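You operate a simulated robot arm through the tools that you are given. There is no shell and no other tool.

You are at the controls of a simulated two-armed robot. One attempt, no reset.

TASK
Stack the 36 mm blue socket from the top of the green bench on top of the 41 mm blue socket. Open the green cabinet door, take the green pad and put it on the bottom of the green cabinet and shut the door again. Open the cupboard door, put the black can on the top of the low stand away on the middle shelf of the cupboard and shut the door again. Take the box from the top of the steel stand and leave it on the side shelf of the steel stand. Pull the left drawer open. Any order will do. Set down upright: black can, box.

It is judged by the outcome, as a careful person would: the job done as asked, and still so three seconds after it is handed in. It fails if anything else is knocked over, pushed out of place, dropped, spilled or broken.

THE ROBOT
Two 6-joint arms with fingered hands on one trunk, on a base that moves. Base frame: it is fixed to the floor where the robot stands at the start and does not move with it; the origin is under the middle of the robot, x ahead of it, y to its left, z up; the surface under the hand at the start is at about z = 0.88. Lengths are in m, angles in degrees, forces in N, time in s.
The left shoulder is at the start at [0.07, 0.191, 1.463], the right one opposite. With the tool pointing down near the work surface each hand reaches from about 0.48 to 0.92 m from the robot's upright axis, wherever it stands, measured 20 degrees to its own side. Places, roughly: black can [-2.25, -2.5, 0.5]; blue socket [0.75, 0.25, 1]; bottom of the green cabinet [0.7, -0.2, 0.1]; box [-2.25, -4.75, 0.75]; cupboard door [0.8, 12.2, 1.4]; green cabinet door [0.4, -0.2, 0.4]; green pad (5x7x5 cm) [0.4, 0.2, 0.9]; left drawer [-0.7, 12.7, 0.7]; middle shelf of the cupboard [1, 12.2, 1.2]; side shelf of the steel stand (16x20 cm) [-1.94, -4.16, 0.82]. Payload 4.7 kg a hand.
The TCP of each hand is the grasp point between the finger pads, 0.036 m short of the fingertips. In the tool frame z runs along the fingers and y along their closing line. The gripper opens to 0.12 m; its body begins 0.042 m behind the TCP. The gripper is a hand of 5 fingers: y runs from the thumb to the fingers, the wrist lies at [-0.018, -0.113, -0.198] in the tool frame, and closing takes about 1.5 s.
Orientation is that of the tool frame in the base frame, as a unit quaternion [w, x, y, z]. With the fingers straight down and the wrist toward the robot, the tool's x, y and z point along [0, 1, 0], [1, 0, 0] and [0, 0, -1] of the base frame.

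THE INTERFACE
- The arms move only by the tool drive_tool. It takes "left_rows", "right_rows" or both (then of equal length, played together; a hand with none holds still); each is a list of rows, each an object (a shift or turn left out is 0, a gripper value left out holds the last) with "xyz": the shift along the tool's x, y, z in units of 400 mm (1.0 is 400 mm), a list of three; "dr": the turn, a rotation vector about the tool's x, y, z in units of 120 degrees (1.0 is 120 degrees), a list of three. In form: [{"xyz": [x, y, z], "dr": [wx, wy, wz]}, ...]. A call has 1 to 20 rows; each row is the pose to reach, as a shift and turn from the pose commanded when the call began, along the tool's axes at that moment. "left_jaw" and "right_jaw" are, for a hand that has rows, the gripper command, from -1 (shut) to 1 (fully open), values between in proportion, set as the call begins (left out, the last holds). A call with a number of a shift or a turn outside -1 to 1 is refused whole. Each row takes 0.2 s and may step no farther than 0.05 m and 8.6 degrees from the row before; otherwise, or with a gripper value out of range, the whole call is refused. Where a pose cannot be reached the arm comes as near as it can. A force on the tool above 40 N (or 10 N above the force at the start of the call, whichever is more), or a blocked arm, ends the call early, and 0.2 s more pass. Each finger travels about 0.045 m/s and halts on what it meets, pressing with about 31 N; the grip force reading is that of the motor and also rises with nothing between the fingers. The clock runs only during rows and for 0.2 s after the last one: add rows that repeat a pose to give the fingers time. It gives the time, the measured TCP pose, the force on the tool (base axes), the opening and the grip force at its end, in the units of the frame above (readings bear some noise), with the torque about the TCP (base axes, N m) and any sound that the robot's microphone picked up.
- Cameras (640 x 400 px; columns grow to the right, rows downward): "scene" is now at [0.1032, 0.0173, 1.6494]; the picture's right is [0.28, -0.96, 0.00], its down [-0.89, -0.26, -0.37] and it looks along [0.36, 0.11, -0.93] (base axes); focal length 214 px, centre (320, 200). "left" rides on the left gripper at [-0.073, -0.091, -0.143] in its tool frame; the picture's right is [-0.80, -0.28, 0.53], its down [0.53, -0.73, 0.42] and it looks along [0.27, 0.62, 0.74] (tool axes); focal length 234 px, centre (320, 200). "right" rides on the right gripper at [0.073, -0.091, -0.143] in its tool frame; the picture's right is [-0.80, 0.28, -0.53], its down [-0.53, -0.73, 0.42] and it looks along [-0.27, 0.62, 0.74] (tool axes); focal length 234 px, centre (320, 200). There is no depth. A picture from a camera that has moved, and an enlarged one, comes with that camera's place and axes in the base frame and with its lens.
- snapshot(camera): a new picture of that camera. It takes no simulated time.
- slide_trunk(by): slides the trunk up (or, below 0, down) by that many m; the arms and the scene camera ride with it, the base frame stays. It gives what a move gives, with no picture.
- roll_base(legs): drives the robot by 1 to 6 legs, each [ahead, left, turn to the left] in m, m and degrees, along the robot's own axes; the way and the turn of a leg run together, so that a leg with both is an arc; at most 1.5 m and 180 degrees a leg. The arms and the cameras ride along, it lands a little off, and it stops where it bumps. It gives what a move gives.
- finger_targets(index, middle, ring, little, thumb_bend, thumb_turn, hand): sets how far each is bent, from 0 (flat) to 1 (curled in); at 0.3 the hand is open as for a grip, at 0.7 the pads meet at the TCP. One left out holds its place. A second passes; each finger stops where it meets its share of the squeeze, and holds until it gets a number again. A gripper value or a shape takes the hand back. It gives what a move gives, with no picture; readings hold the bend of each and the force on index, middle, ring, little, thumb and palm. thumb_turn goes from beside the hand (0) to across from the fingers (1), as for a grip.
- set_grasp(shape, hand): the hand has 5 fingers and takes this shape, open, in about a second: jaw (thumb against the fingers, like two jaws); tri (thumb and two fingers); tip (a fingertip pinch); poke (one finger out to press); point (the index stretched); flat (the hand flat); cup (the hand cupped); fist (a fist). The gripper value then closes the fingers along that shape, each until it touches; the sizes above hold for jaw. It gives what a move gives, with no picture.
- aim_head(pan, tilt): turns the head with the scene camera to pan (to the left, within 86 degrees either way) and tilt (down, from -29 to 69), counted from straight ahead of the robot. It gives what a move gives.
- enlarge(camera, box): a new picture of the part [left, top, right, bottom] of that camera's present view, enlarged. It takes no simulated time.
- hand_in(): hands the job in; it is judged then, once.

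Places have to be worked out from the pictures, the camera data and where the tool is seen. Open the grippers and draw the arms clear of the work before you hand the job in, unless the task says otherwise.

The tools are called after "Call:" as name(argument=value, ...) on one line, values as JSON. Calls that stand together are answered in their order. drive_tool: Moves the arms, as the interface text tells. Its arguments: {"type":"object","properties":{"left_rows":{"type":"array"},"left_jaw":{"type":"number"},"right_rows":{"type":"array"},"right_jaw":{"type":"number"}},"required":[]} The other tools are called the same way: slide_trunk (by) moves the trunk up or down; set_grasp (shape, hand) gives the hand a shape; finger_targets (index, middle, ring, little, thumb_bend, thumb_turn, hand) moves the fingers one by one; roll_base (legs) drives the base; aim_head (pan, tilt) turns the head that bears the scene camera; snapshot (camera) takes a picture; enlarge (camera, box) takes an enlarged picture of a part of a camera's view; hand_in () hands the job in.

At the start:

```text
t: 0.0
left_tool_pos: [0.5688, 0.422, 1.2655]
left_orientation: [0.0, 0.708, 0.707, 0.0]
left_wrist_force: [0.0, 0.2, -0.6]
left_wrist_torque: [0.03, 0.02, -0.03]
left_opening: 0.1195
left_grip_force: 0.0
left_shape: jaw
left_bend: [0.3, 0.3, 0.3, 0.3, 0.3, 0.98]
left_finger forces: [0.0, 0.1, 0.0, 0.0, 0.1, 0.0]
right_tool_pos: [0.6941, -0.1388, 1.254]
right_orientation: [0.0, 0.707, 0.707, 0.0]
right_wrist_force: [0.1, 0.2, -0.2]
right_wrist_torque: [0.0, 0.02, 0.02]
right_opening: 0.1194
right_grip_force: 0.1
right_shape: jaw
right_bend: [0.3, 0.3, 0.3, 0.3, 0.3, 0.98]
right_finger forces: [0.1, 0.0, 0.1, 0.0, 0.0, 0.0]
trunk travel left (down, up): [-0.94, 0.0]
robot x, y, heading: [0.0017, -0.0021, 0.1]
head pan, tilt (commanded): [16.3, 68.0]
```

scene: 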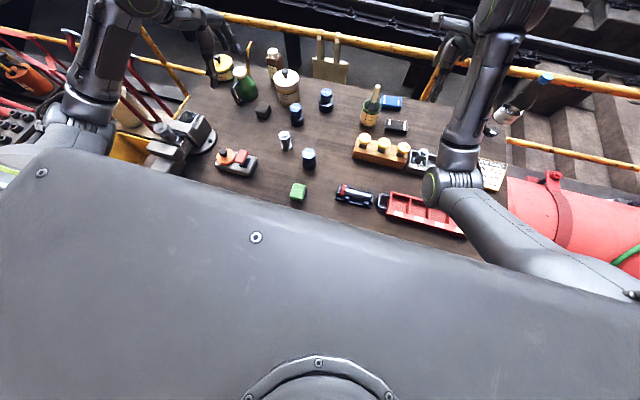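
right: 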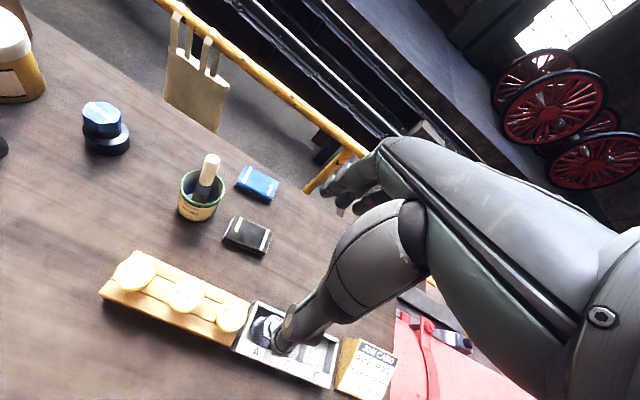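
left: 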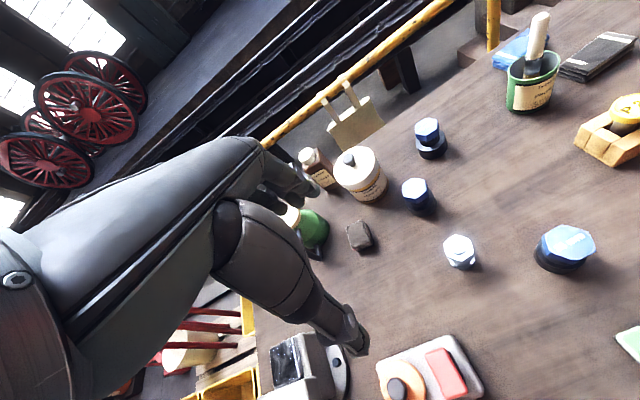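

The first pictures show a bench with several blue/black/chrome sockets, a green pad, and other objects. I'll enlarge the scene view to identify the sockets and the pad.

Call:
enlarge(camera="scene", box=[220, 60, 380, 160])

Call:
enlarge(camera="scene", box=[200, 120, 360, 220])

Call:
enlarge(camera="left", box=[320, 100, 640, 300])

```text
4.00 times, centred on (300, 110) of scene
camera zoom: at [0.1032, 0.0173, 1.6494], right [0.28, -0.96, 0.0], down [-0.89, -0.26, -0.37], along [0.36, 0.11, -0.93], focal length 858 px, centre (400, 560)
```

zoom: 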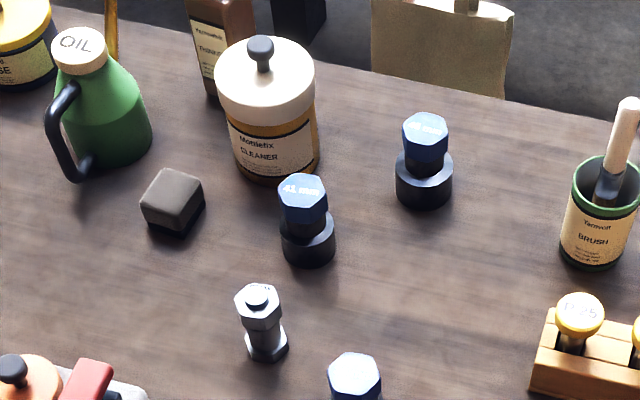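

```text
4.00 times, centred on (280, 170) of scene
camera zoom: at [0.1032, 0.0173, 1.6494], right [0.28, -0.96, 0.0], down [-0.89, -0.26, -0.37], along [0.36, 0.11, -0.93], focal length 858 px, centre (480, 320)
```

zoom: 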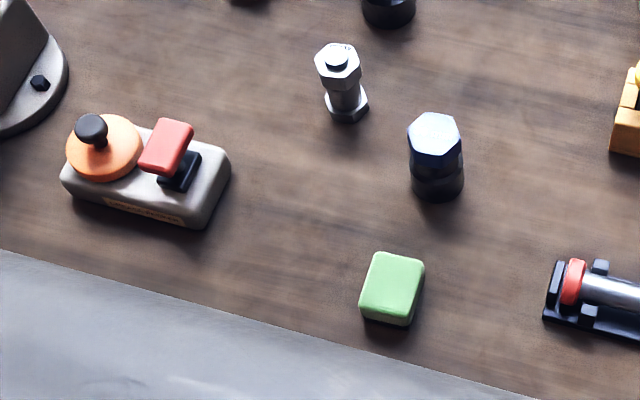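

```text
2.00 times, centred on (480, 200) of left
camera zoom: at [0.478, 0.3474, 1.4075], right [-0.28, -0.8, -0.53], down [-0.73, 0.53, -0.42], along [0.62, 0.27, -0.74], focal length 468 px, centre (0, 200)
```

zoom: 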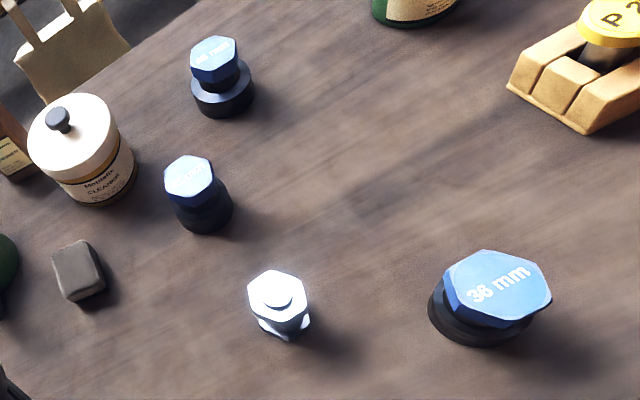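

The near one reads "36 mm" and the one beside the CLEANER jar reads "41 mm". I'll check the far one's label and confirm these.

Call:
enlarge(camera="scene", box=[310, 80, 342, 100])

Call:
enlarge(camera="scene", box=[280, 95, 312, 115])

Call:
enlarge(camera="left", box=[390, 110, 454, 150])

Call:
enlarge(camera="scene", box=[280, 140, 344, 180])

```text
16.00 times, centred on (326, 90) of scene
camera zoom: at [0.1032, 0.0173, 1.6494], right [0.28, -0.96, 0.0], down [-0.89, -0.26, -0.37], along [0.36, 0.11, -0.93], focal length 3432 px, centre (224, 1960)
```

zoom: 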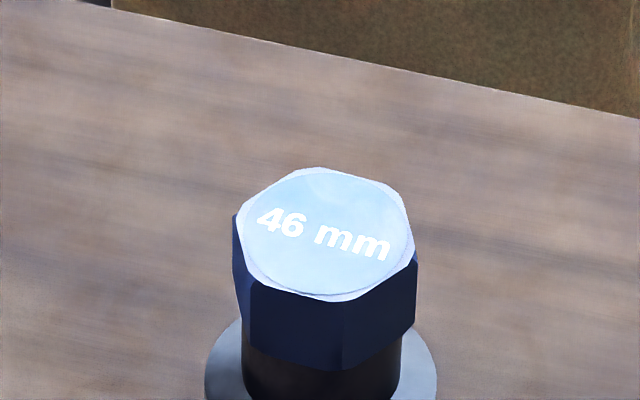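

```text
16.00 times, centred on (296, 105) of scene
camera zoom: at [0.1032, 0.0173, 1.6494], right [0.28, -0.96, 0.0], down [-0.89, -0.26, -0.37], along [0.36, 0.11, -0.93], focal length 3432 px, centre (704, 1720)
```

zoom: 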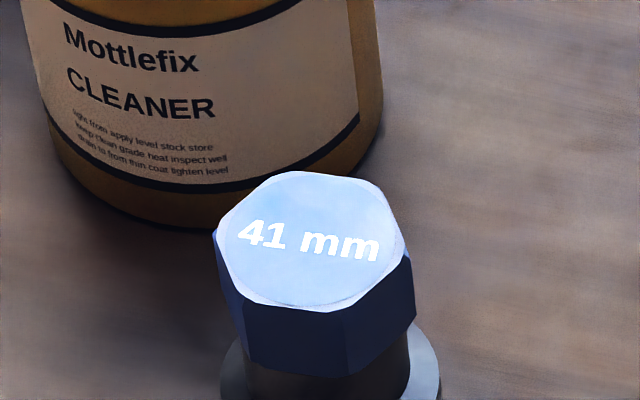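

```text
10.00 times, centred on (422, 130) of left
camera zoom: at [0.478, 0.3474, 1.4075], right [-0.28, -0.8, -0.53], down [-0.73, 0.53, -0.42], along [0.62, 0.27, -0.74], focal length 2342 px, centre (-700, 900)
```

zoom: 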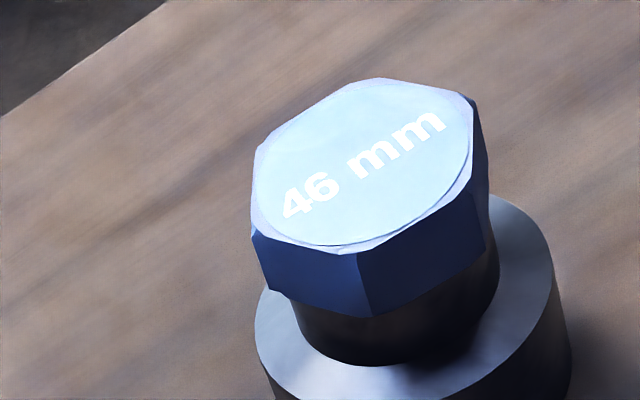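

```text
10.00 times, centred on (312, 160) of scene
camera zoom: at [0.1032, 0.0173, 1.6494], right [0.28, -0.96, 0.0], down [-0.89, -0.26, -0.37], along [0.36, 0.11, -0.93], focal length 2145 px, centre (400, 600)
```

zoom: 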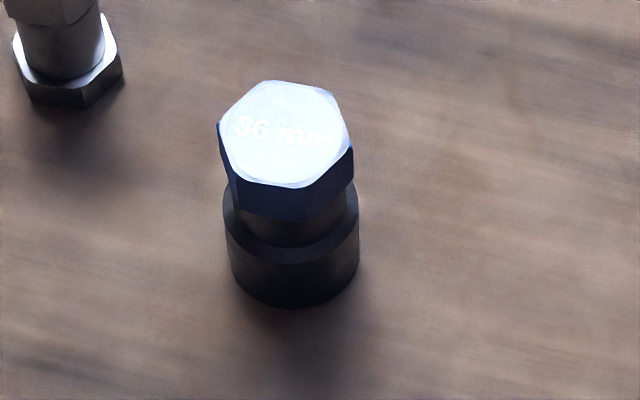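

The 36 mm socket is at about [0.53, 0.19] and the 41 mm socket at about [0.737, 0.312], both around 9 cm tall. I'll bring the left hand above the 36 mm socket with a 45° yaw, so that the thumb and fingers clear the pad and the bolt.

Call:
drive_tool(left_rows=[{"xyz": [-0.0728, -0.0121, 0.058], "dr": [0, 0, 0.0469]}, {"xyz": [-0.1456, -0.0242, 0.116], "dr": [0, 0, 0.0938]}, {"xyz": [-0.2184, -0.0364, 0.174], "dr": [0, 0, 0.1406]}, {"xyz": [-0.2912, -0.0485, 0.232], "dr": [0, 0, 0.1875]}, {"xyz": [-0.3641, -0.0606, 0.29], "dr": [0, 0, 0.2344]}, {"xyz": [-0.4369, -0.0728, 0.348], "dr": [0, 0, 0.2813]}, {"xyz": [-0.5097, -0.0849, 0.406], "dr": [0, 0, 0.3281]}, {"xyz": [-0.5825, -0.097, 0.464], "dr": [0, 0, 0.375]}, {"xyz": [-0.5825, -0.097, 0.464], "dr": [0, 0, 0.375]}])

Call:
snapshot(camera="left")

Call:
snapshot(camera="scene")

```text
t: 2.0
left_tool_pos: [0.5306, 0.1896, 1.0824]
left_orientation: [0.0, 0.924, 0.382, 0.0]
left_wrist_force: [-0.1, -0.6, 0.2]
left_wrist_torque: [-0.02, 0.02, 0.02]
left_opening: 0.1195
left_grip_force: 0.0
left_shape: jaw
left_bend: [0.3, 0.3, 0.3, 0.3, 0.3, 0.98]
left_finger forces: [0.0, 0.0, 0.1, 0.0, 0.0, 0.0]
right_tool_pos: [0.6943, -0.1395, 1.2542]
right_orientation: [0.0, 0.707, 0.707, -0.001]
right_wrist_force: [0.7, -0.5, -0.3]
right_wrist_torque: [-0.05, 0.01, -0.04]
right_opening: 0.1196
right_grip_force: 0.0
right_shape: jaw
right_bend: [0.3, 0.3, 0.3, 0.3, 0.3, 0.98]
right_finger forces: [0.0, 0.0, 0.0, 0.0, 0.0, 0.0]
trunk travel left (down, up): [-0.94, 0.0]
robot x, y, heading: [0.0015, 0.0012, -0.0]
head pan, tilt (commanded): [16.3, 68.0]
```

```text
taken
camera left: at [0.4157, 0.2021, 1.2241], right [-0.77, -0.37, -0.53], down [-0.14, 0.89, -0.42], along [0.63, -0.25, -0.74], focal length 234 px, centre (320, 200)
```

left: 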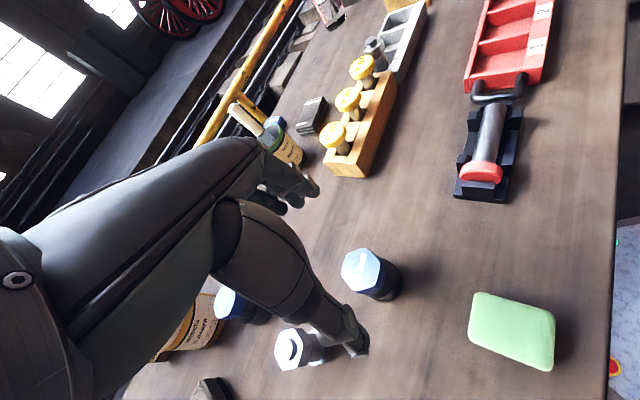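

```text
taken
camera scene: at [0.1031, 0.0179, 1.6494], right [0.28, -0.96, 0.0], down [-0.89, -0.26, -0.37], along [0.36, 0.11, -0.93], focal length 214 px, centre (320, 200)
```

scene: 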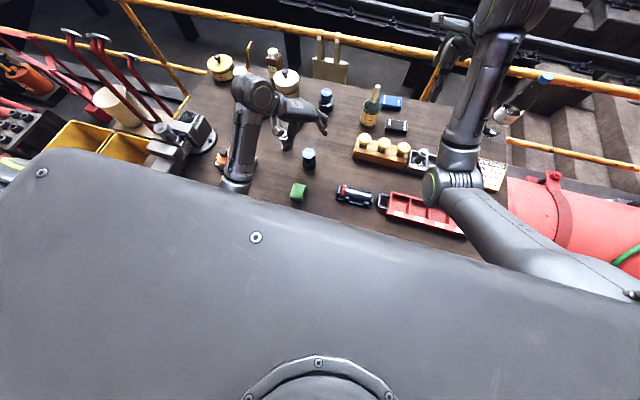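

The hand sits above the 36 mm socket and my projection of the socket top matches the wrist picture. I'll enlarge it for a finer position estimate before going down.

Call:
enlarge(camera="left", box=[320, 230, 420, 310])

Call:
enlarge(camera="left", box=[120, 150, 640, 400])

```text
5.00 times, centred on (370, 270) of left
camera zoom: at [0.4157, 0.2021, 1.2241], right [-0.77, -0.37, -0.53], down [-0.14, 0.89, -0.42], along [0.63, -0.25, -0.74], focal length 1171 px, centre (70, -150)
```

zoom: 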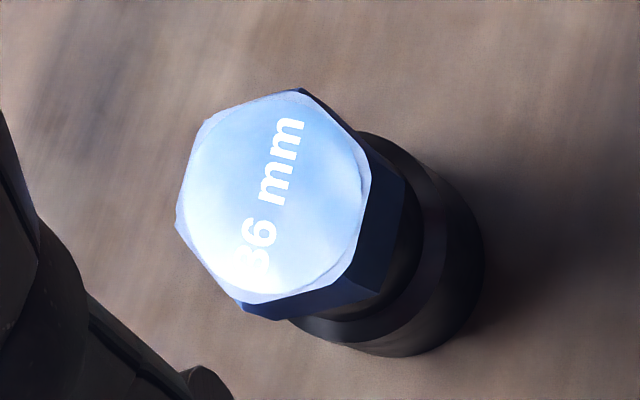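

```text
1.23 times, centred on (380, 275) of left
camera zoom: at [0.4157, 0.2021, 1.2241], right [-0.77, -0.37, -0.53], down [-0.14, 0.89, -0.42], along [0.63, -0.25, -0.74], focal length 288 px, centre (246, 108)
```

zoom: 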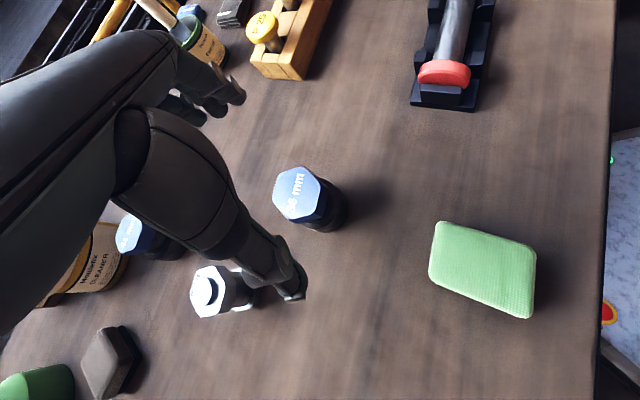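

The estimates from the different views differ by about 1 cm, so I'll descend until the fingertips are just above the socket's top. Comparing it with the TCP's pixel there is more accurate.

Call:
drive_tool(left_rows=[{"xyz": [0, 0, 0.075]}, {"xyz": [0, 0, 0.15]}, {"xyz": [0, 0, 0.15]}])

Call:
enlarge(camera="left", box=[200, 150, 520, 350])

Call:
enlarge(camera="scene", box=[240, 80, 368, 160])

```text
t: 2.8
left_tool_pos: [0.5324, 0.1899, 1.0212]
left_orientation: [0.0, 0.924, 0.383, 0.0]
left_wrist_force: [0.0, -0.4, 0.0]
left_wrist_torque: [0.01, 0.0, -0.02]
left_opening: 0.1196
left_grip_force: 0.1
left_shape: jaw
left_bend: [0.3, 0.3, 0.3, 0.3, 0.3, 0.98]
left_finger forces: [0.0, 0.1, 0.1, 0.0, 0.0, 0.0]
right_tool_pos: [0.694, -0.1385, 1.2542]
right_orientation: [0.0, 0.707, 0.707, 0.001]
right_wrist_force: [-0.1, 0.4, 0.3]
right_wrist_torque: [-0.03, -0.03, 0.0]
right_opening: 0.1196
right_grip_force: 0.1
right_shape: jaw
right_bend: [0.3, 0.3, 0.3, 0.3, 0.3, 0.98]
right_finger forces: [0.0, 0.1, 0.0, 0.0, 0.0, 0.0]
trunk travel left (down, up): [-0.94, 0.0]
robot x, y, heading: [0.0025, 0.0032, 0.1]
head pan, tilt (commanded): [16.3, 68.0]
```

```text
2.00 times, centred on (360, 250) of left
camera zoom: at [0.4166, 0.2014, 1.1623], right [-0.77, -0.37, -0.53], down [-0.14, 0.89, -0.42], along [0.63, -0.25, -0.74], focal length 468 px, centre (240, 100)
```

zoom: 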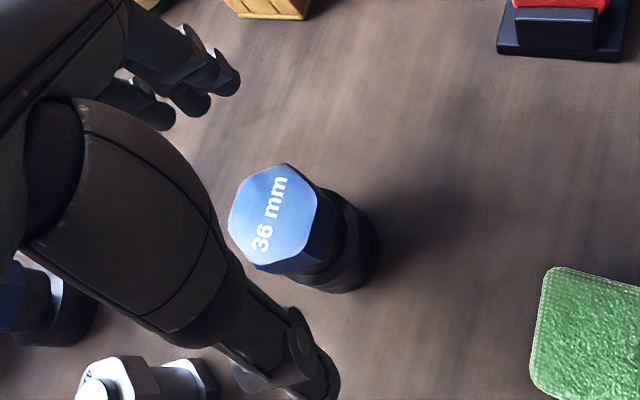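

```text
5.00 times, centred on (304, 120) of scene
camera zoom: at [0.1033, 0.0173, 1.6494], right [0.28, -0.96, 0.0], down [-0.89, -0.26, -0.37], along [0.36, 0.11, -0.93], focal length 1072 px, centre (400, 600)
```

zoom: 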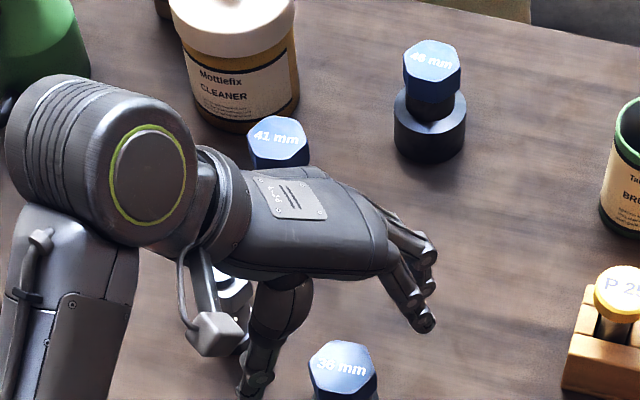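

After correcting my pixel reading, the socket is at about [0.537, 0.190], only about 5 mm from the TCP. The hex flats line up with my closing line, so I'll descend to z ≈ 0.945, level with the hex.

Call:
drive_tool(left_rows=[{"xyz": [0.008, 0.008, 0.04]}, {"xyz": [0.008, 0.008, 0.1]}, {"xyz": [0.008, 0.008, 0.15]}, {"xyz": [0.008, 0.008, 0.19]}, {"xyz": [0.008, 0.008, 0.19]}])

Call:
enlarge(camera="left", box=[160, 120, 480, 320])

Call:
enlarge(camera="scene", box=[240, 100, 368, 180])

```text
t: 4.0
left_tool_pos: [0.5358, 0.1883, 0.9426]
left_orientation: [0.0, 0.924, 0.383, 0.0]
left_wrist_force: [0.2, 0.3, 0.5]
left_wrist_torque: [0.01, -0.02, -0.01]
left_opening: 0.1199
left_grip_force: 0.0
left_shape: jaw
left_bend: [0.3, 0.3, 0.3, 0.3, 0.3, 0.98]
left_finger forces: [0.0, 0.1, 0.1, 0.0, 0.1, 0.0]
right_tool_pos: [0.6949, -0.139, 1.2553]
right_orientation: [-0.001, 0.707, 0.707, 0.001]
right_wrist_force: [0.8, -0.2, -0.1]
right_wrist_torque: [-0.05, 0.0, 0.01]
right_opening: 0.1197
right_grip_force: 0.0
right_shape: jaw
right_bend: [0.3, 0.3, 0.3, 0.3, 0.3, 0.98]
right_finger forces: [0.0, 0.0, 0.0, 0.0, 0.1, 0.0]
trunk travel left (down, up): [-0.94, 0.0]
robot x, y, heading: [0.0007, 0.0013, -0.0]
head pan, tilt (commanded): [16.3, 68.0]
```

```text
2.00 times, centred on (320, 220) of left
camera zoom: at [0.42, 0.1996, 1.0842], right [-0.77, -0.37, -0.53], down [-0.14, 0.89, -0.42], along [0.63, -0.25, -0.74], focal length 468 px, centre (320, 160)
```

zoom: 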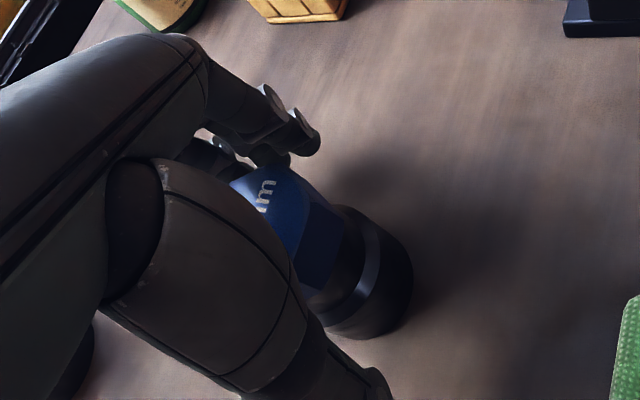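

```text
5.00 times, centred on (304, 140) of scene
camera zoom: at [0.1032, 0.017, 1.6494], right [0.28, -0.96, 0.0], down [-0.89, -0.26, -0.38], along [0.36, 0.11, -0.93], focal length 1072 px, centre (400, 500)
```

zoom: 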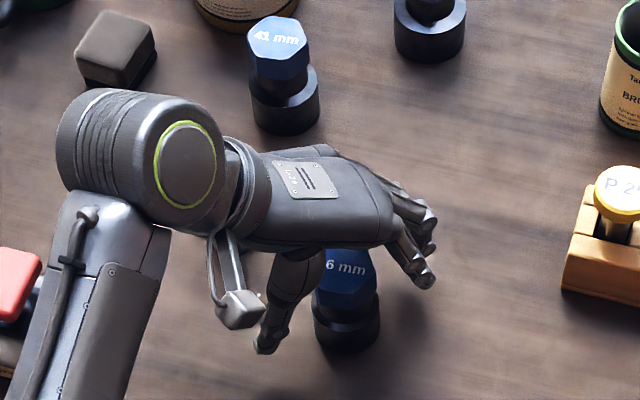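

The socket lies between the thumb and the fingers, so I'll close the left hand.

Call:
drive_tool(left_rows=[{"xyz": [0, 0, 0]}, {"xyz": [0, 0, 0]}, {"xyz": [0, 0, 0]}, {"xyz": [0, 0, 0]}, {"xyz": [0, 0, 0]}, {"xyz": [0, 0, 0]}, {"xyz": [0, 0, 0]}, {"xyz": [0, 0, 0]}, {"xyz": [0, 0, 0]}], left_jaw=-1)

Call:
enlarge(camera="left", box=[160, 120, 480, 320])

Call:
enlarge(camera="scene", box=[240, 100, 368, 180])

```text
t: 6.0
left_tool_pos: [0.5376, 0.1876, 0.9432]
left_orientation: [0.0, 0.924, 0.382, 0.0]
left_wrist_force: [-0.9, 0.1, 0.2]
left_wrist_torque: [-0.05, 0.0, -0.01]
left_opening: 0.0458
left_grip_force: 30.4
left_shape: jaw
left_bend: [0.74, 0.48, 0.51, 0.48, 0.74, 1.0]
left_finger forces: [15.0, 9.7, 0.0, 0.0, 26.6, 0.0]
right_tool_pos: [0.6945, -0.1389, 1.2534]
right_orientation: [0.0, 0.707, 0.707, 0.0]
right_wrist_force: [-0.4, -0.5, -0.2]
right_wrist_torque: [0.02, -0.01, 0.01]
right_opening: 0.1194
right_grip_force: 0.1
right_shape: jaw
right_bend: [0.3, 0.3, 0.3, 0.3, 0.3, 0.98]
right_finger forces: [0.1, 0.0, 0.1, 0.0, 0.0, 0.0]
trunk travel left (down, up): [-0.94, 0.0]
robot x, y, heading: [0.0011, 0.0027, -0.1]
head pan, tilt (commanded): [16.3, 68.0]
```

```text
2.00 times, centred on (320, 220) of left
camera zoom: at [0.4199, 0.1997, 1.0844], right [-0.77, -0.37, -0.53], down [-0.14, 0.89, -0.42], along [0.63, -0.25, -0.74], focal length 468 px, centre (320, 160)
```

zoom: 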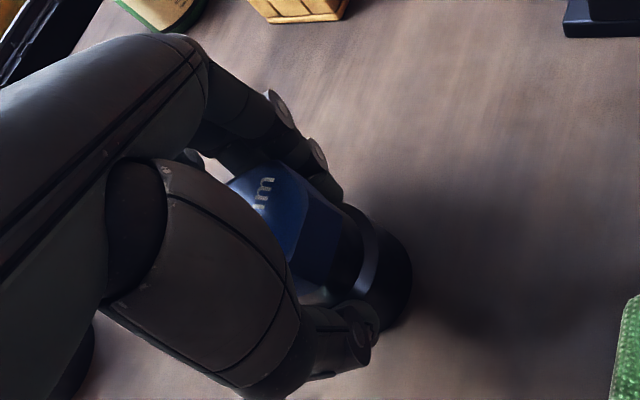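

```text
5.00 times, centred on (304, 140) of scene
camera zoom: at [0.1031, 0.0173, 1.6494], right [0.28, -0.96, 0.0], down [-0.89, -0.26, -0.38], along [0.36, 0.11, -0.93], focal length 1072 px, centre (400, 500)
```

zoom: 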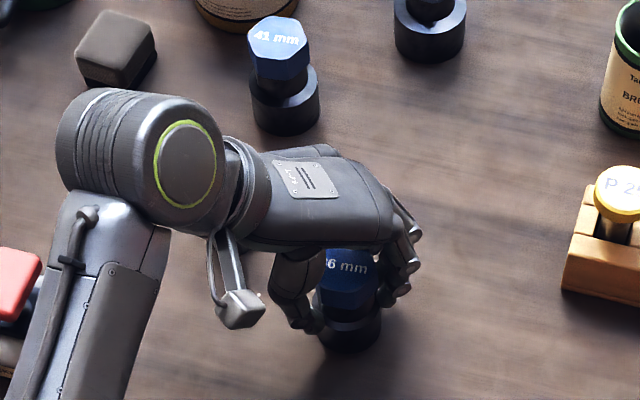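

The index, middle finger and thumb hold the socket at about 30 N. I'll lift it slowly by 15 cm and check that it hangs straight.

Call:
drive_tool(left_rows=[{"xyz": [0, 0, -0.03]}, {"xyz": [0, 0, -0.08]}, {"xyz": [0, 0, -0.14]}, {"xyz": [0, 0, -0.2]}, {"xyz": [0, 0, -0.27]}, {"xyz": [0, 0, -0.34]}, {"xyz": [0, 0, -0.4]}, {"xyz": [0, 0, -0.4]}])

Call:
enlarge(camera="left", box=[160, 120, 480, 320])

Call:
enlarge(camera="scene", box=[240, 80, 368, 160])

```text
t: 7.8
left_tool_pos: [0.5341, 0.1895, 1.1027]
left_orientation: [0.0, 0.924, 0.383, 0.0]
left_wrist_force: [0.9, 0.3, -4.0]
left_wrist_torque: [0.06, 0.05, -0.02]
left_opening: 0.0452
left_grip_force: 31.0
left_shape: jaw
left_bend: [0.74, 0.48, 0.51, 0.48, 0.74, 1.0]
left_finger forces: [15.8, 9.7, 0.0, 0.0, 26.2, 0.0]
right_tool_pos: [0.6934, -0.1386, 1.2555]
right_orientation: [0.0, 0.707, 0.707, -0.001]
right_wrist_force: [0.1, 0.1, -0.3]
right_wrist_torque: [0.0, -0.01, -0.02]
right_opening: 0.1196
right_grip_force: 0.1
right_shape: jaw
right_bend: [0.3, 0.3, 0.3, 0.3, 0.3, 0.98]
right_finger forces: [0.1, 0.0, 0.0, 0.1, 0.1, 0.0]
trunk travel left (down, up): [-0.94, 0.0]
robot x, y, heading: [0.0012, -0.0026, -0.0]
head pan, tilt (commanded): [16.3, 68.0]
```

```text
2.00 times, centred on (320, 220) of left
camera zoom: at [0.4185, 0.2011, 1.2451], right [-0.77, -0.37, -0.53], down [-0.14, 0.89, -0.42], along [0.63, -0.25, -0.74], focal length 468 px, centre (320, 160)
```

zoom: 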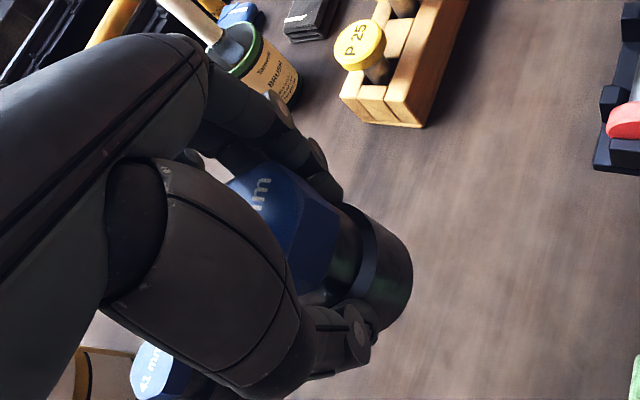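

```text
5.00 times, centred on (304, 120) of scene
camera zoom: at [0.1035, 0.0173, 1.6493], right [0.28, -0.96, 0.0], down [-0.89, -0.26, -0.37], along [0.36, 0.11, -0.93], focal length 1072 px, centre (400, 600)
```

zoom: 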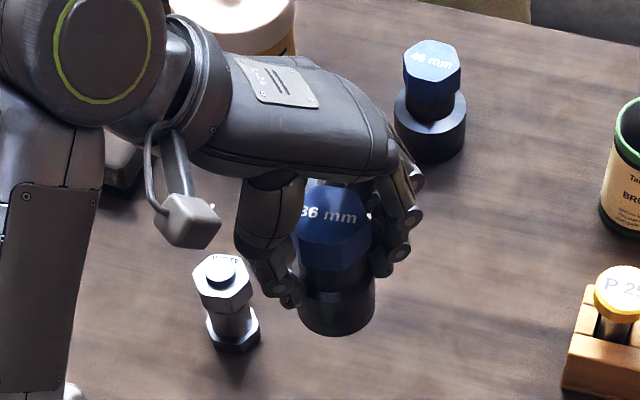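

The socket is held upright, its base about 63 mm below the TCP. I'll carry it to above the 41 mm socket at about [0.738, 0.312], allowing for the few-millimetre grip offset.

Call:
drive_tool(left_rows=[{"xyz": [0.08, 0.02, 0]}, {"xyz": [0.162, 0.04, 0]}, {"xyz": [0.244, 0.06, 0]}, {"xyz": [0.325, 0.08, 0]}, {"xyz": [0.406, 0.1, 0]}, {"xyz": [0.487, 0.12, 0]}, {"xyz": [0.568, 0.139, 0]}, {"xyz": [0.568, 0.139, 0]}, {"xyz": [0.568, 0.139, 0]}])

Call:
snapshot(camera="left")

Call:
enlarge(camera="scene", box=[232, 50, 360, 130])

```text
t: 9.8
left_tool_pos: [0.7359, 0.3106, 1.1025]
left_orientation: [0.001, 0.924, 0.382, 0.0]
left_wrist_force: [-0.6, 0.3, -4.1]
left_wrist_torque: [-0.01, 0.02, 0.02]
left_opening: 0.0454
left_grip_force: 31.2
left_shape: jaw
left_bend: [0.74, 0.48, 0.51, 0.48, 0.74, 1.0]
left_finger forces: [15.8, 9.6, 0.0, 0.1, 26.2, 0.0]
right_tool_pos: [0.6948, -0.1389, 1.2548]
right_orientation: [0.0, 0.707, 0.707, 0.001]
right_wrist_force: [-0.4, 0.3, 0.0]
right_wrist_torque: [0.01, 0.04, 0.01]
right_opening: 0.1198
right_grip_force: 0.0
right_shape: jaw
right_bend: [0.3, 0.3, 0.3, 0.3, 0.3, 0.98]
right_finger forces: [0.0, 0.1, 0.1, 0.0, 0.0, 0.0]
trunk travel left (down, up): [-0.94, 0.0]
robot x, y, heading: [0.0015, 0.0007, 0.3]
head pan, tilt (commanded): [16.3, 68.0]
```

```text
taken
camera left: at [0.6206, 0.3212, 1.2444], right [-0.77, -0.37, -0.53], down [-0.14, 0.89, -0.42], along [0.63, -0.25, -0.74], focal length 234 px, centre (320, 200)
```

left: 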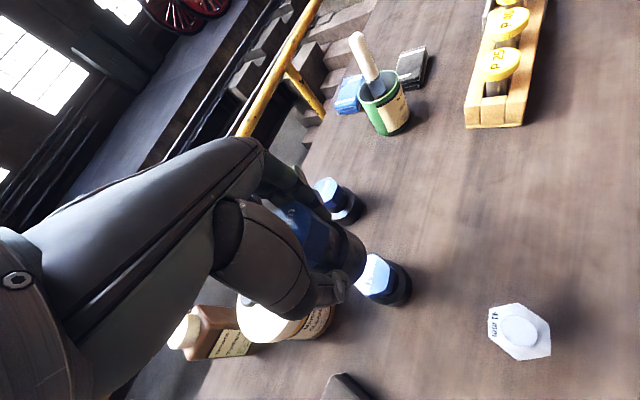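

```text
5.00 times, centred on (296, 90) of scene
camera zoom: at [0.1034, 0.0174, 1.6494], right [0.28, -0.96, 0.0], down [-0.89, -0.26, -0.37], along [0.36, 0.11, -0.93], focal length 1072 px, centre (440, 750)
```

zoom: 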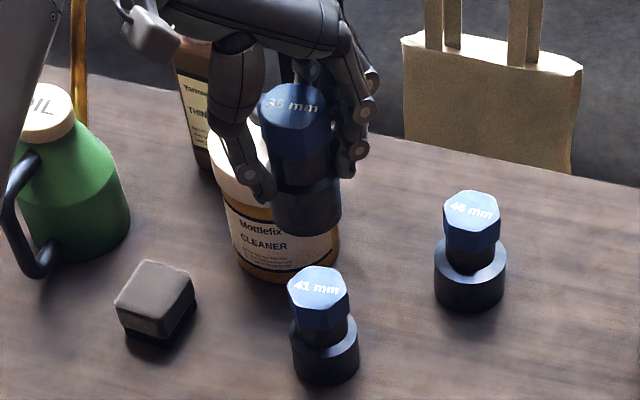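

From the scene camera, the held socket's base axis comes out at [0.738, 0.311] and the 41 mm socket at [0.738, 0.313]. I'll cross-check with the wrist camera before lowering.

Call:
enlarge(camera="left", box=[280, 200, 440, 300])

```text
4.00 times, centred on (360, 250) of left
camera zoom: at [0.6206, 0.3212, 1.2444], right [-0.77, -0.37, -0.53], down [-0.14, 0.89, -0.42], along [0.63, -0.25, -0.74], focal length 937 px, centre (160, 0)
```

zoom: 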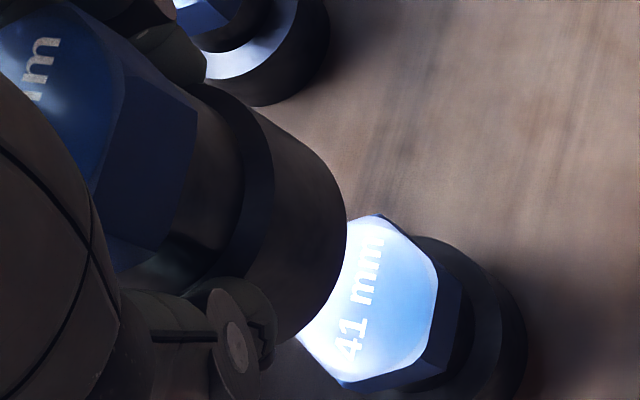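

Both cameras agree that the held base and the 41 mm socket's axis line up within about 3 mm. I'll lower 55 mm, leaving about 2 cm, and look again.

Call:
drive_tool(left_rows=[{"xyz": [0, 0, 0.05]}, {"xyz": [0, 0, 0.1]}, {"xyz": [0, 0, 0.1375]}, {"xyz": [0, 0, 0.1375]}])

Call:
enlarge(camera="left", box=[280, 190, 440, 290])

Call:
enlarge(camera="scene", box=[264, 75, 328, 115])

```text
t: 10.8
left_tool_pos: [0.7359, 0.3097, 1.0476]
left_orientation: [0.0, 0.924, 0.382, 0.0]
left_wrist_force: [0.1, 0.5, -4.3]
left_wrist_torque: [-0.04, 0.03, 0.0]
left_opening: 0.0453
left_grip_force: 31.4
left_shape: jaw
left_bend: [0.74, 0.48, 0.51, 0.48, 0.74, 1.0]
left_finger forces: [15.7, 9.6, 0.1, 0.1, 26.1, 0.0]
right_tool_pos: [0.6952, -0.1383, 1.2542]
right_orientation: [-0.001, 0.707, 0.707, 0.001]
right_wrist_force: [-0.3, -0.3, 0.5]
right_wrist_torque: [-0.02, 0.0, 0.02]
right_opening: 0.1197
right_grip_force: 0.0
right_shape: jaw
right_bend: [0.3, 0.3, 0.3, 0.3, 0.3, 0.98]
right_finger forces: [0.0, 0.1, 0.1, 0.0, 0.0, 0.0]
trunk travel left (down, up): [-0.94, 0.0]
robot x, y, heading: [0.0019, -0.0014, -0.1]
head pan, tilt (commanded): [16.3, 68.0]
```

```text
4.00 times, centred on (360, 240) of left
camera zoom: at [0.6197, 0.3217, 1.1892], right [-0.77, -0.37, -0.53], down [-0.14, 0.89, -0.42], along [0.63, -0.25, -0.74], focal length 937 px, centre (160, 40)
```

zoom: 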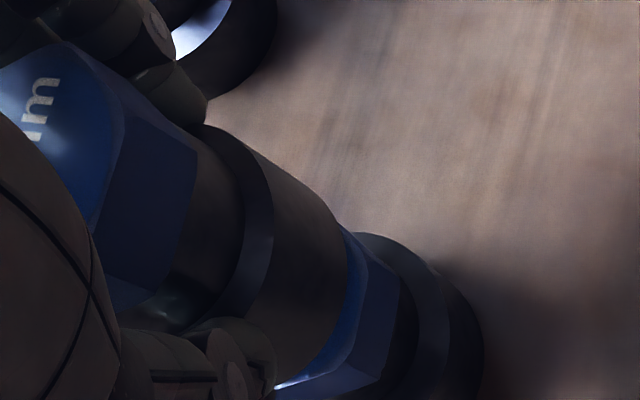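

```text
10.00 times, centred on (296, 95) of scene
camera zoom: at [0.1037, 0.0175, 1.6493], right [0.28, -0.96, 0.0], down [-0.89, -0.26, -0.37], along [0.36, 0.11, -0.93], focal length 2145 px, centre (560, 1250)
```

zoom: 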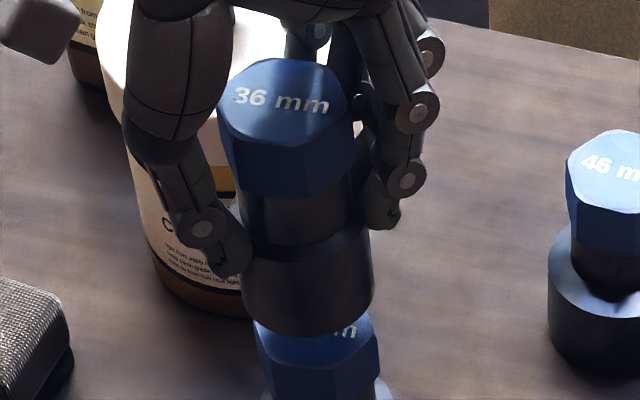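

The columns line up in both pictures, with about 2 cm of gap left. I'll lower slowly by 14 mm and then in small steps, watching the force.

Call:
drive_tool(left_rows=[{"xyz": [0, 0, 0.0125]}, {"xyz": [0, 0, 0.025]}, {"xyz": [0, 0, 0.035]}, {"xyz": [0, 0, 0.035]}])

Call:
enlarge(camera="scene", box=[264, 80, 328, 120])

```text
t: 11.8
left_tool_pos: [0.7337, 0.3097, 1.0345]
left_orientation: [0.0, 0.924, 0.383, 0.0]
left_wrist_force: [-0.4, 0.2, -4.2]
left_wrist_torque: [-0.02, 0.05, 0.02]
left_opening: 0.0455
left_grip_force: 31.9
left_shape: jaw
left_bend: [0.74, 0.48, 0.51, 0.48, 0.74, 1.0]
left_finger forces: [15.8, 9.6, 0.1, 0.0, 26.1, 0.0]
right_tool_pos: [0.6949, -0.1397, 1.2543]
right_orientation: [0.0, 0.707, 0.707, 0.0]
right_wrist_force: [0.2, 0.5, 0.3]
right_wrist_torque: [-0.03, 0.0, -0.01]
right_opening: 0.1197
right_grip_force: 0.0
right_shape: jaw
right_bend: [0.3, 0.3, 0.3, 0.3, 0.3, 0.98]
right_finger forces: [0.1, 0.0, 0.0, 0.1, 0.0, 0.0]
trunk travel left (down, up): [-0.94, 0.0]
robot x, y, heading: [-0.0032, 0.0015, 0.1]
head pan, tilt (commanded): [16.3, 68.0]
```

```text
10.00 times, centred on (296, 100) of scene
camera zoom: at [0.1041, 0.0175, 1.6493], right [0.28, -0.96, 0.0], down [-0.89, -0.26, -0.37], along [0.36, 0.11, -0.93], focal length 2145 px, centre (560, 1200)
```

zoom: 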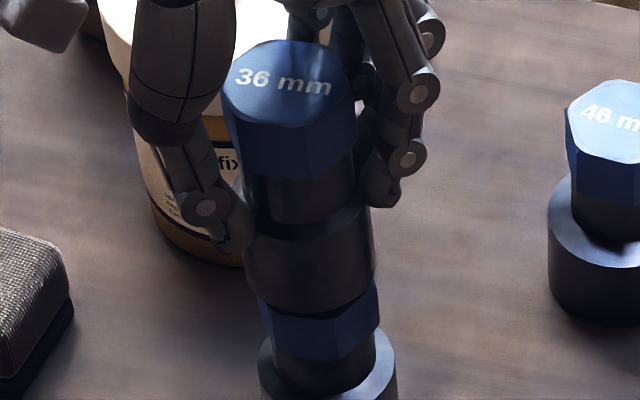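

About 8 mm remain and there is no contact yet. I'll go down in small steps and read the force.

Call:
drive_tool(left_rows=[{"xyz": [0, 0, 0.005]}, {"xyz": [0, 0, 0.01]}, {"xyz": [0, 0, 0.0125]}, {"xyz": [0, 0, 0.0125]}])

```text
t: 12.8
left_tool_pos: [0.7358, 0.3101, 1.0297]
left_orientation: [0.0, 0.924, 0.383, 0.0]
left_wrist_force: [0.5, 0.3, -5.3]
left_wrist_torque: [0.02, 0.06, -0.02]
left_opening: 0.0454
left_grip_force: 31.5
left_shape: jaw
left_bend: [0.74, 0.48, 0.51, 0.48, 0.74, 1.0]
left_finger forces: [15.9, 9.5, 0.1, 0.0, 26.1, 0.1]
right_tool_pos: [0.696, -0.1384, 1.2541]
right_orientation: [-0.001, 0.707, 0.707, 0.0]
right_wrist_force: [0.1, 0.5, -0.2]
right_wrist_torque: [-0.01, -0.02, -0.02]
right_opening: 0.1196
right_grip_force: 0.1
right_shape: jaw
right_bend: [0.3, 0.3, 0.3, 0.3, 0.3, 0.98]
right_finger forces: [0.1, 0.0, 0.0, 0.0, 0.0, 0.0]
trunk travel left (down, up): [-0.94, 0.0]
robot x, y, heading: [-0.0015, -0.007, 0.2]
head pan, tilt (commanded): [16.3, 68.0]
```

There is still no contact (force about −4 to −5 N is the socket's weight), so I continue 3 mm further.

Call:
drive_tool(left_rows=[{"xyz": [0, 0, 0.0025]}, {"xyz": [0, 0, 0.005]}, {"xyz": [0, 0, 0.0075]}, {"xyz": [0, 0, 0.0075]}])

Call:
enlarge(camera="scene", box=[264, 80, 328, 120])

```text
t: 13.8
left_tool_pos: [0.7339, 0.3098, 1.0278]
left_orientation: [0.0, 0.923, 0.384, 0.0]
left_wrist_force: [-0.9, -0.1, -0.6]
left_wrist_torque: [-0.02, -0.08, -0.01]
left_opening: 0.0454
left_grip_force: 30.3
left_shape: jaw
left_bend: [0.74, 0.48, 0.51, 0.48, 0.74, 1.0]
left_finger forces: [15.9, 10.0, 0.0, 0.0, 26.4, 0.0]
right_tool_pos: [0.6946, -0.1381, 1.254]
right_orientation: [0.001, 0.707, 0.707, 0.0]
right_wrist_force: [0.3, -1.5, 0.1]
right_wrist_torque: [0.0, 0.01, -0.04]
right_opening: 0.1193
right_grip_force: 0.1
right_shape: jaw
right_bend: [0.3, 0.3, 0.3, 0.3, 0.3, 0.98]
right_finger forces: [0.0, 0.0, 0.0, 0.1, 0.0, 0.0]
trunk travel left (down, up): [-0.94, 0.0]
robot x, y, heading: [0.0005, -0.0004, 0.1]
head pan, tilt (commanded): [16.3, 68.0]
```

```text
10.00 times, centred on (296, 100) of scene
camera zoom: at [0.1033, 0.0172, 1.6494], right [0.28, -0.96, 0.0], down [-0.89, -0.26, -0.37], along [0.36, 0.11, -0.93], focal length 2145 px, centre (560, 1200)
```

zoom: 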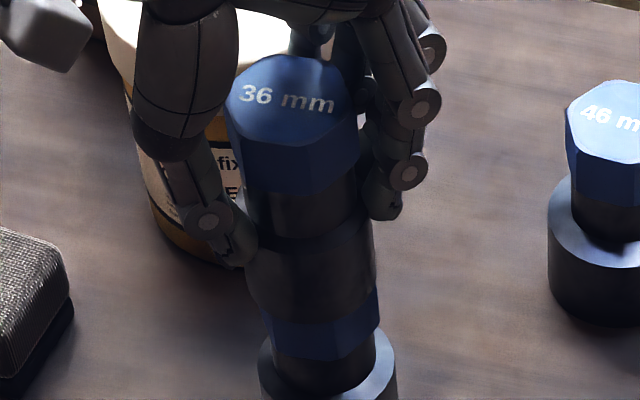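

The weight has transferred to the 41 mm socket (force went from about −4 N to about 0), so contact is made and the stack looks straight. I'll open the hand gradually.

Call:
drive_tool(left_rows=[{"xyz": [0, 0, 0]}, {"xyz": [0, 0, 0]}, {"xyz": [0, 0, 0]}, {"xyz": [0, 0, 0]}], left_jaw=-0.1)

Call:
enlarge(camera="scene", box=[264, 80, 328, 120])

```text
t: 14.8
left_tool_pos: [0.7343, 0.3093, 1.027]
left_orientation: [0.001, 0.924, 0.383, 0.0]
left_wrist_force: [0.5, -0.7, 0.4]
left_wrist_torque: [-0.01, -0.04, 0.01]
left_opening: 0.0539
left_grip_force: 0.1
left_shape: jaw
left_bend: [0.74, 0.47, 0.44, 0.42, 0.72, 1.0]
left_finger forces: [0.1, 0.8, 0.0, 0.0, 0.0, 0.0]
right_tool_pos: [0.6948, -0.1391, 1.2546]
right_orientation: [0.001, 0.707, 0.707, 0.0]
right_wrist_force: [-0.3, -0.5, 0.5]
right_wrist_torque: [0.01, 0.0, 0.01]
right_opening: 0.1196
right_grip_force: 0.0
right_shape: jaw
right_bend: [0.3, 0.3, 0.3, 0.3, 0.3, 0.98]
right_finger forces: [0.0, 0.1, 0.0, 0.0, 0.0, 0.0]
trunk travel left (down, up): [-0.94, 0.0]
robot x, y, heading: [-0.002, 0.0011, -0.2]
head pan, tilt (commanded): [16.3, 68.0]
```

```text
10.00 times, centred on (296, 100) of scene
camera zoom: at [0.1034, 0.0171, 1.6494], right [0.28, -0.96, 0.0], down [-0.89, -0.26, -0.37], along [0.36, 0.11, -0.93], focal length 2145 px, centre (560, 1200)
```

zoom: 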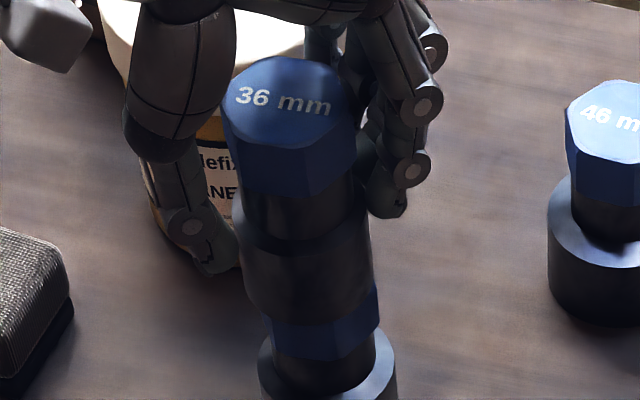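

The thumb has released, while the index still lightly touches. I'll continue opening gradually.

Call:
drive_tool(left_rows=[{"xyz": [0, 0, 0]}, {"xyz": [0, 0, 0]}, {"xyz": [0, 0, 0]}, {"xyz": [0, 0, 0]}], left_jaw=0.2)

Call:
enlarge(camera="scene", box=[264, 80, 328, 120])

Call:
enlarge(camera="left", box=[280, 190, 440, 290])

```text
t: 15.8
left_tool_pos: [0.734, 0.3094, 1.0271]
left_orientation: [0.0, 0.924, 0.383, 0.001]
left_wrist_force: [-0.8, 0.4, 0.1]
left_wrist_torque: [0.02, -0.02, -0.02]
left_opening: 0.0712
left_grip_force: 0.0
left_shape: jaw
left_bend: [0.74, 0.41, 0.38, 0.42, 0.66, 1.0]
left_finger forces: [0.1, 0.0, 0.0, 0.0, 0.0, 0.0]
right_tool_pos: [0.694, -0.1392, 1.2542]
right_orientation: [0.0, 0.707, 0.707, -0.001]
right_wrist_force: [-0.6, 0.5, -0.2]
right_wrist_torque: [0.0, 0.02, 0.02]
right_opening: 0.1195
right_grip_force: 0.0
right_shape: jaw
right_bend: [0.3, 0.3, 0.3, 0.3, 0.3, 0.98]
right_finger forces: [0.0, 0.0, 0.0, 0.0, 0.0, 0.0]
trunk travel left (down, up): [-0.94, 0.0]
robot x, y, heading: [0.0002, 0.0027, 0.0]
head pan, tilt (commanded): [16.3, 68.0]
```

```text
10.00 times, centred on (296, 100) of scene
camera zoom: at [0.1032, 0.0172, 1.6494], right [0.28, -0.96, 0.0], down [-0.89, -0.26, -0.37], along [0.36, 0.11, -0.93], focal length 2145 px, centre (560, 1200)
```

zoom: 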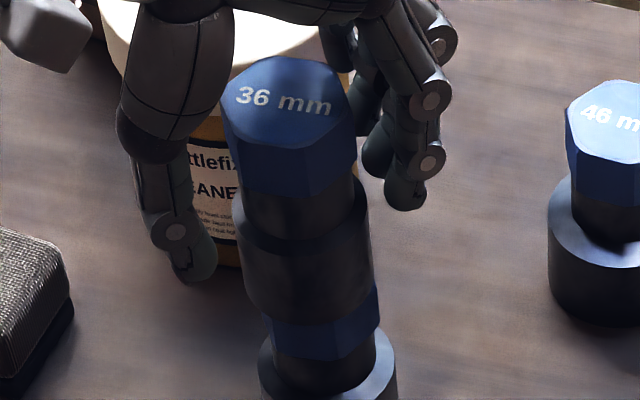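

```text
4.00 times, centred on (360, 240) of left
camera zoom: at [0.6187, 0.322, 1.1693], right [-0.77, -0.37, -0.53], down [-0.14, 0.89, -0.42], along [0.63, -0.25, -0.74], focal length 937 px, centre (160, 40)
```

zoom: 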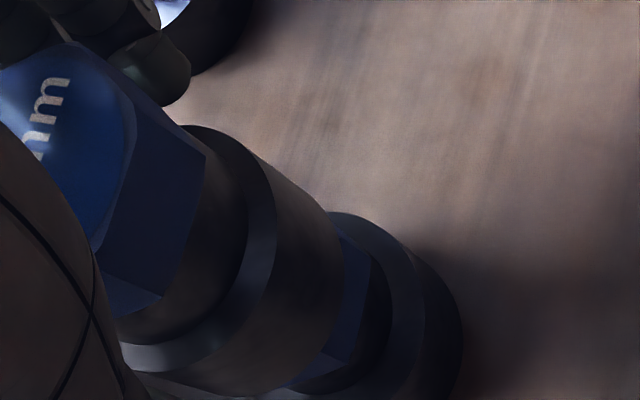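

The fingers are clear of the hex and the stack stands. I'll open to about 0.1 m, then withdraw straight up.

Call:
drive_tool(left_rows=[{"xyz": [0, 0, 0]}, {"xyz": [0, 0, 0]}, {"xyz": [0, 0, 0]}, {"xyz": [0, 0, 0]}, {"xyz": [0, 0, 0]}], left_jaw=0.8)

Call:
enlarge(camera="scene", box=[264, 80, 328, 120])

Call:
enlarge(camera="left", box=[200, 130, 440, 280])

```text
t: 17.0
left_tool_pos: [0.7334, 0.3098, 1.027]
left_orientation: [0.001, 0.924, 0.383, 0.0]
left_wrist_force: [-0.1, -0.2, 0.2]
left_wrist_torque: [0.01, -0.03, 0.02]
left_opening: 0.1081
left_grip_force: 0.1
left_shape: jaw
left_bend: [0.27, 0.32, 0.31, 0.31, 0.41, 0.98]
left_finger forces: [0.0, 0.0, 0.1, 0.0, 0.0, 0.0]
right_tool_pos: [0.695, -0.1396, 1.2554]
right_orientation: [0.0, 0.707, 0.707, 0.0]
right_wrist_force: [0.5, -1.1, 0.3]
right_wrist_torque: [-0.01, -0.02, -0.02]
right_opening: 0.1196
right_grip_force: 0.1
right_shape: jaw
right_bend: [0.3, 0.3, 0.3, 0.3, 0.3, 0.98]
right_finger forces: [0.1, 0.0, 0.1, 0.0, 0.0, 0.0]
trunk travel left (down, up): [-0.94, 0.0]
robot x, y, heading: [-0.0014, 0.0005, 0.0]
head pan, tilt (commanded): [16.3, 68.0]
```

```text
10.00 times, centred on (296, 100) of scene
camera zoom: at [0.1032, 0.0172, 1.6494], right [0.28, -0.96, 0.0], down [-0.89, -0.26, -0.37], along [0.36, 0.11, -0.93], focal length 2145 px, centre (560, 1200)
```

zoom: 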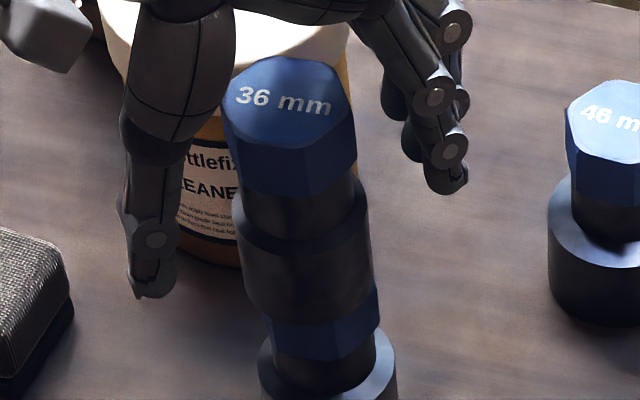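

```text
2.67 times, centred on (320, 205) of left
camera zoom: at [0.6188, 0.3219, 1.1694], right [-0.77, -0.37, -0.53], down [-0.14, 0.89, -0.42], along [0.63, -0.25, -0.74], focal length 624 px, centre (320, 187)
```

zoom: 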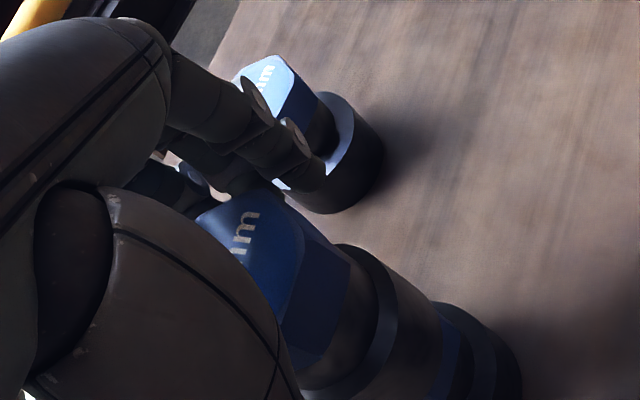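

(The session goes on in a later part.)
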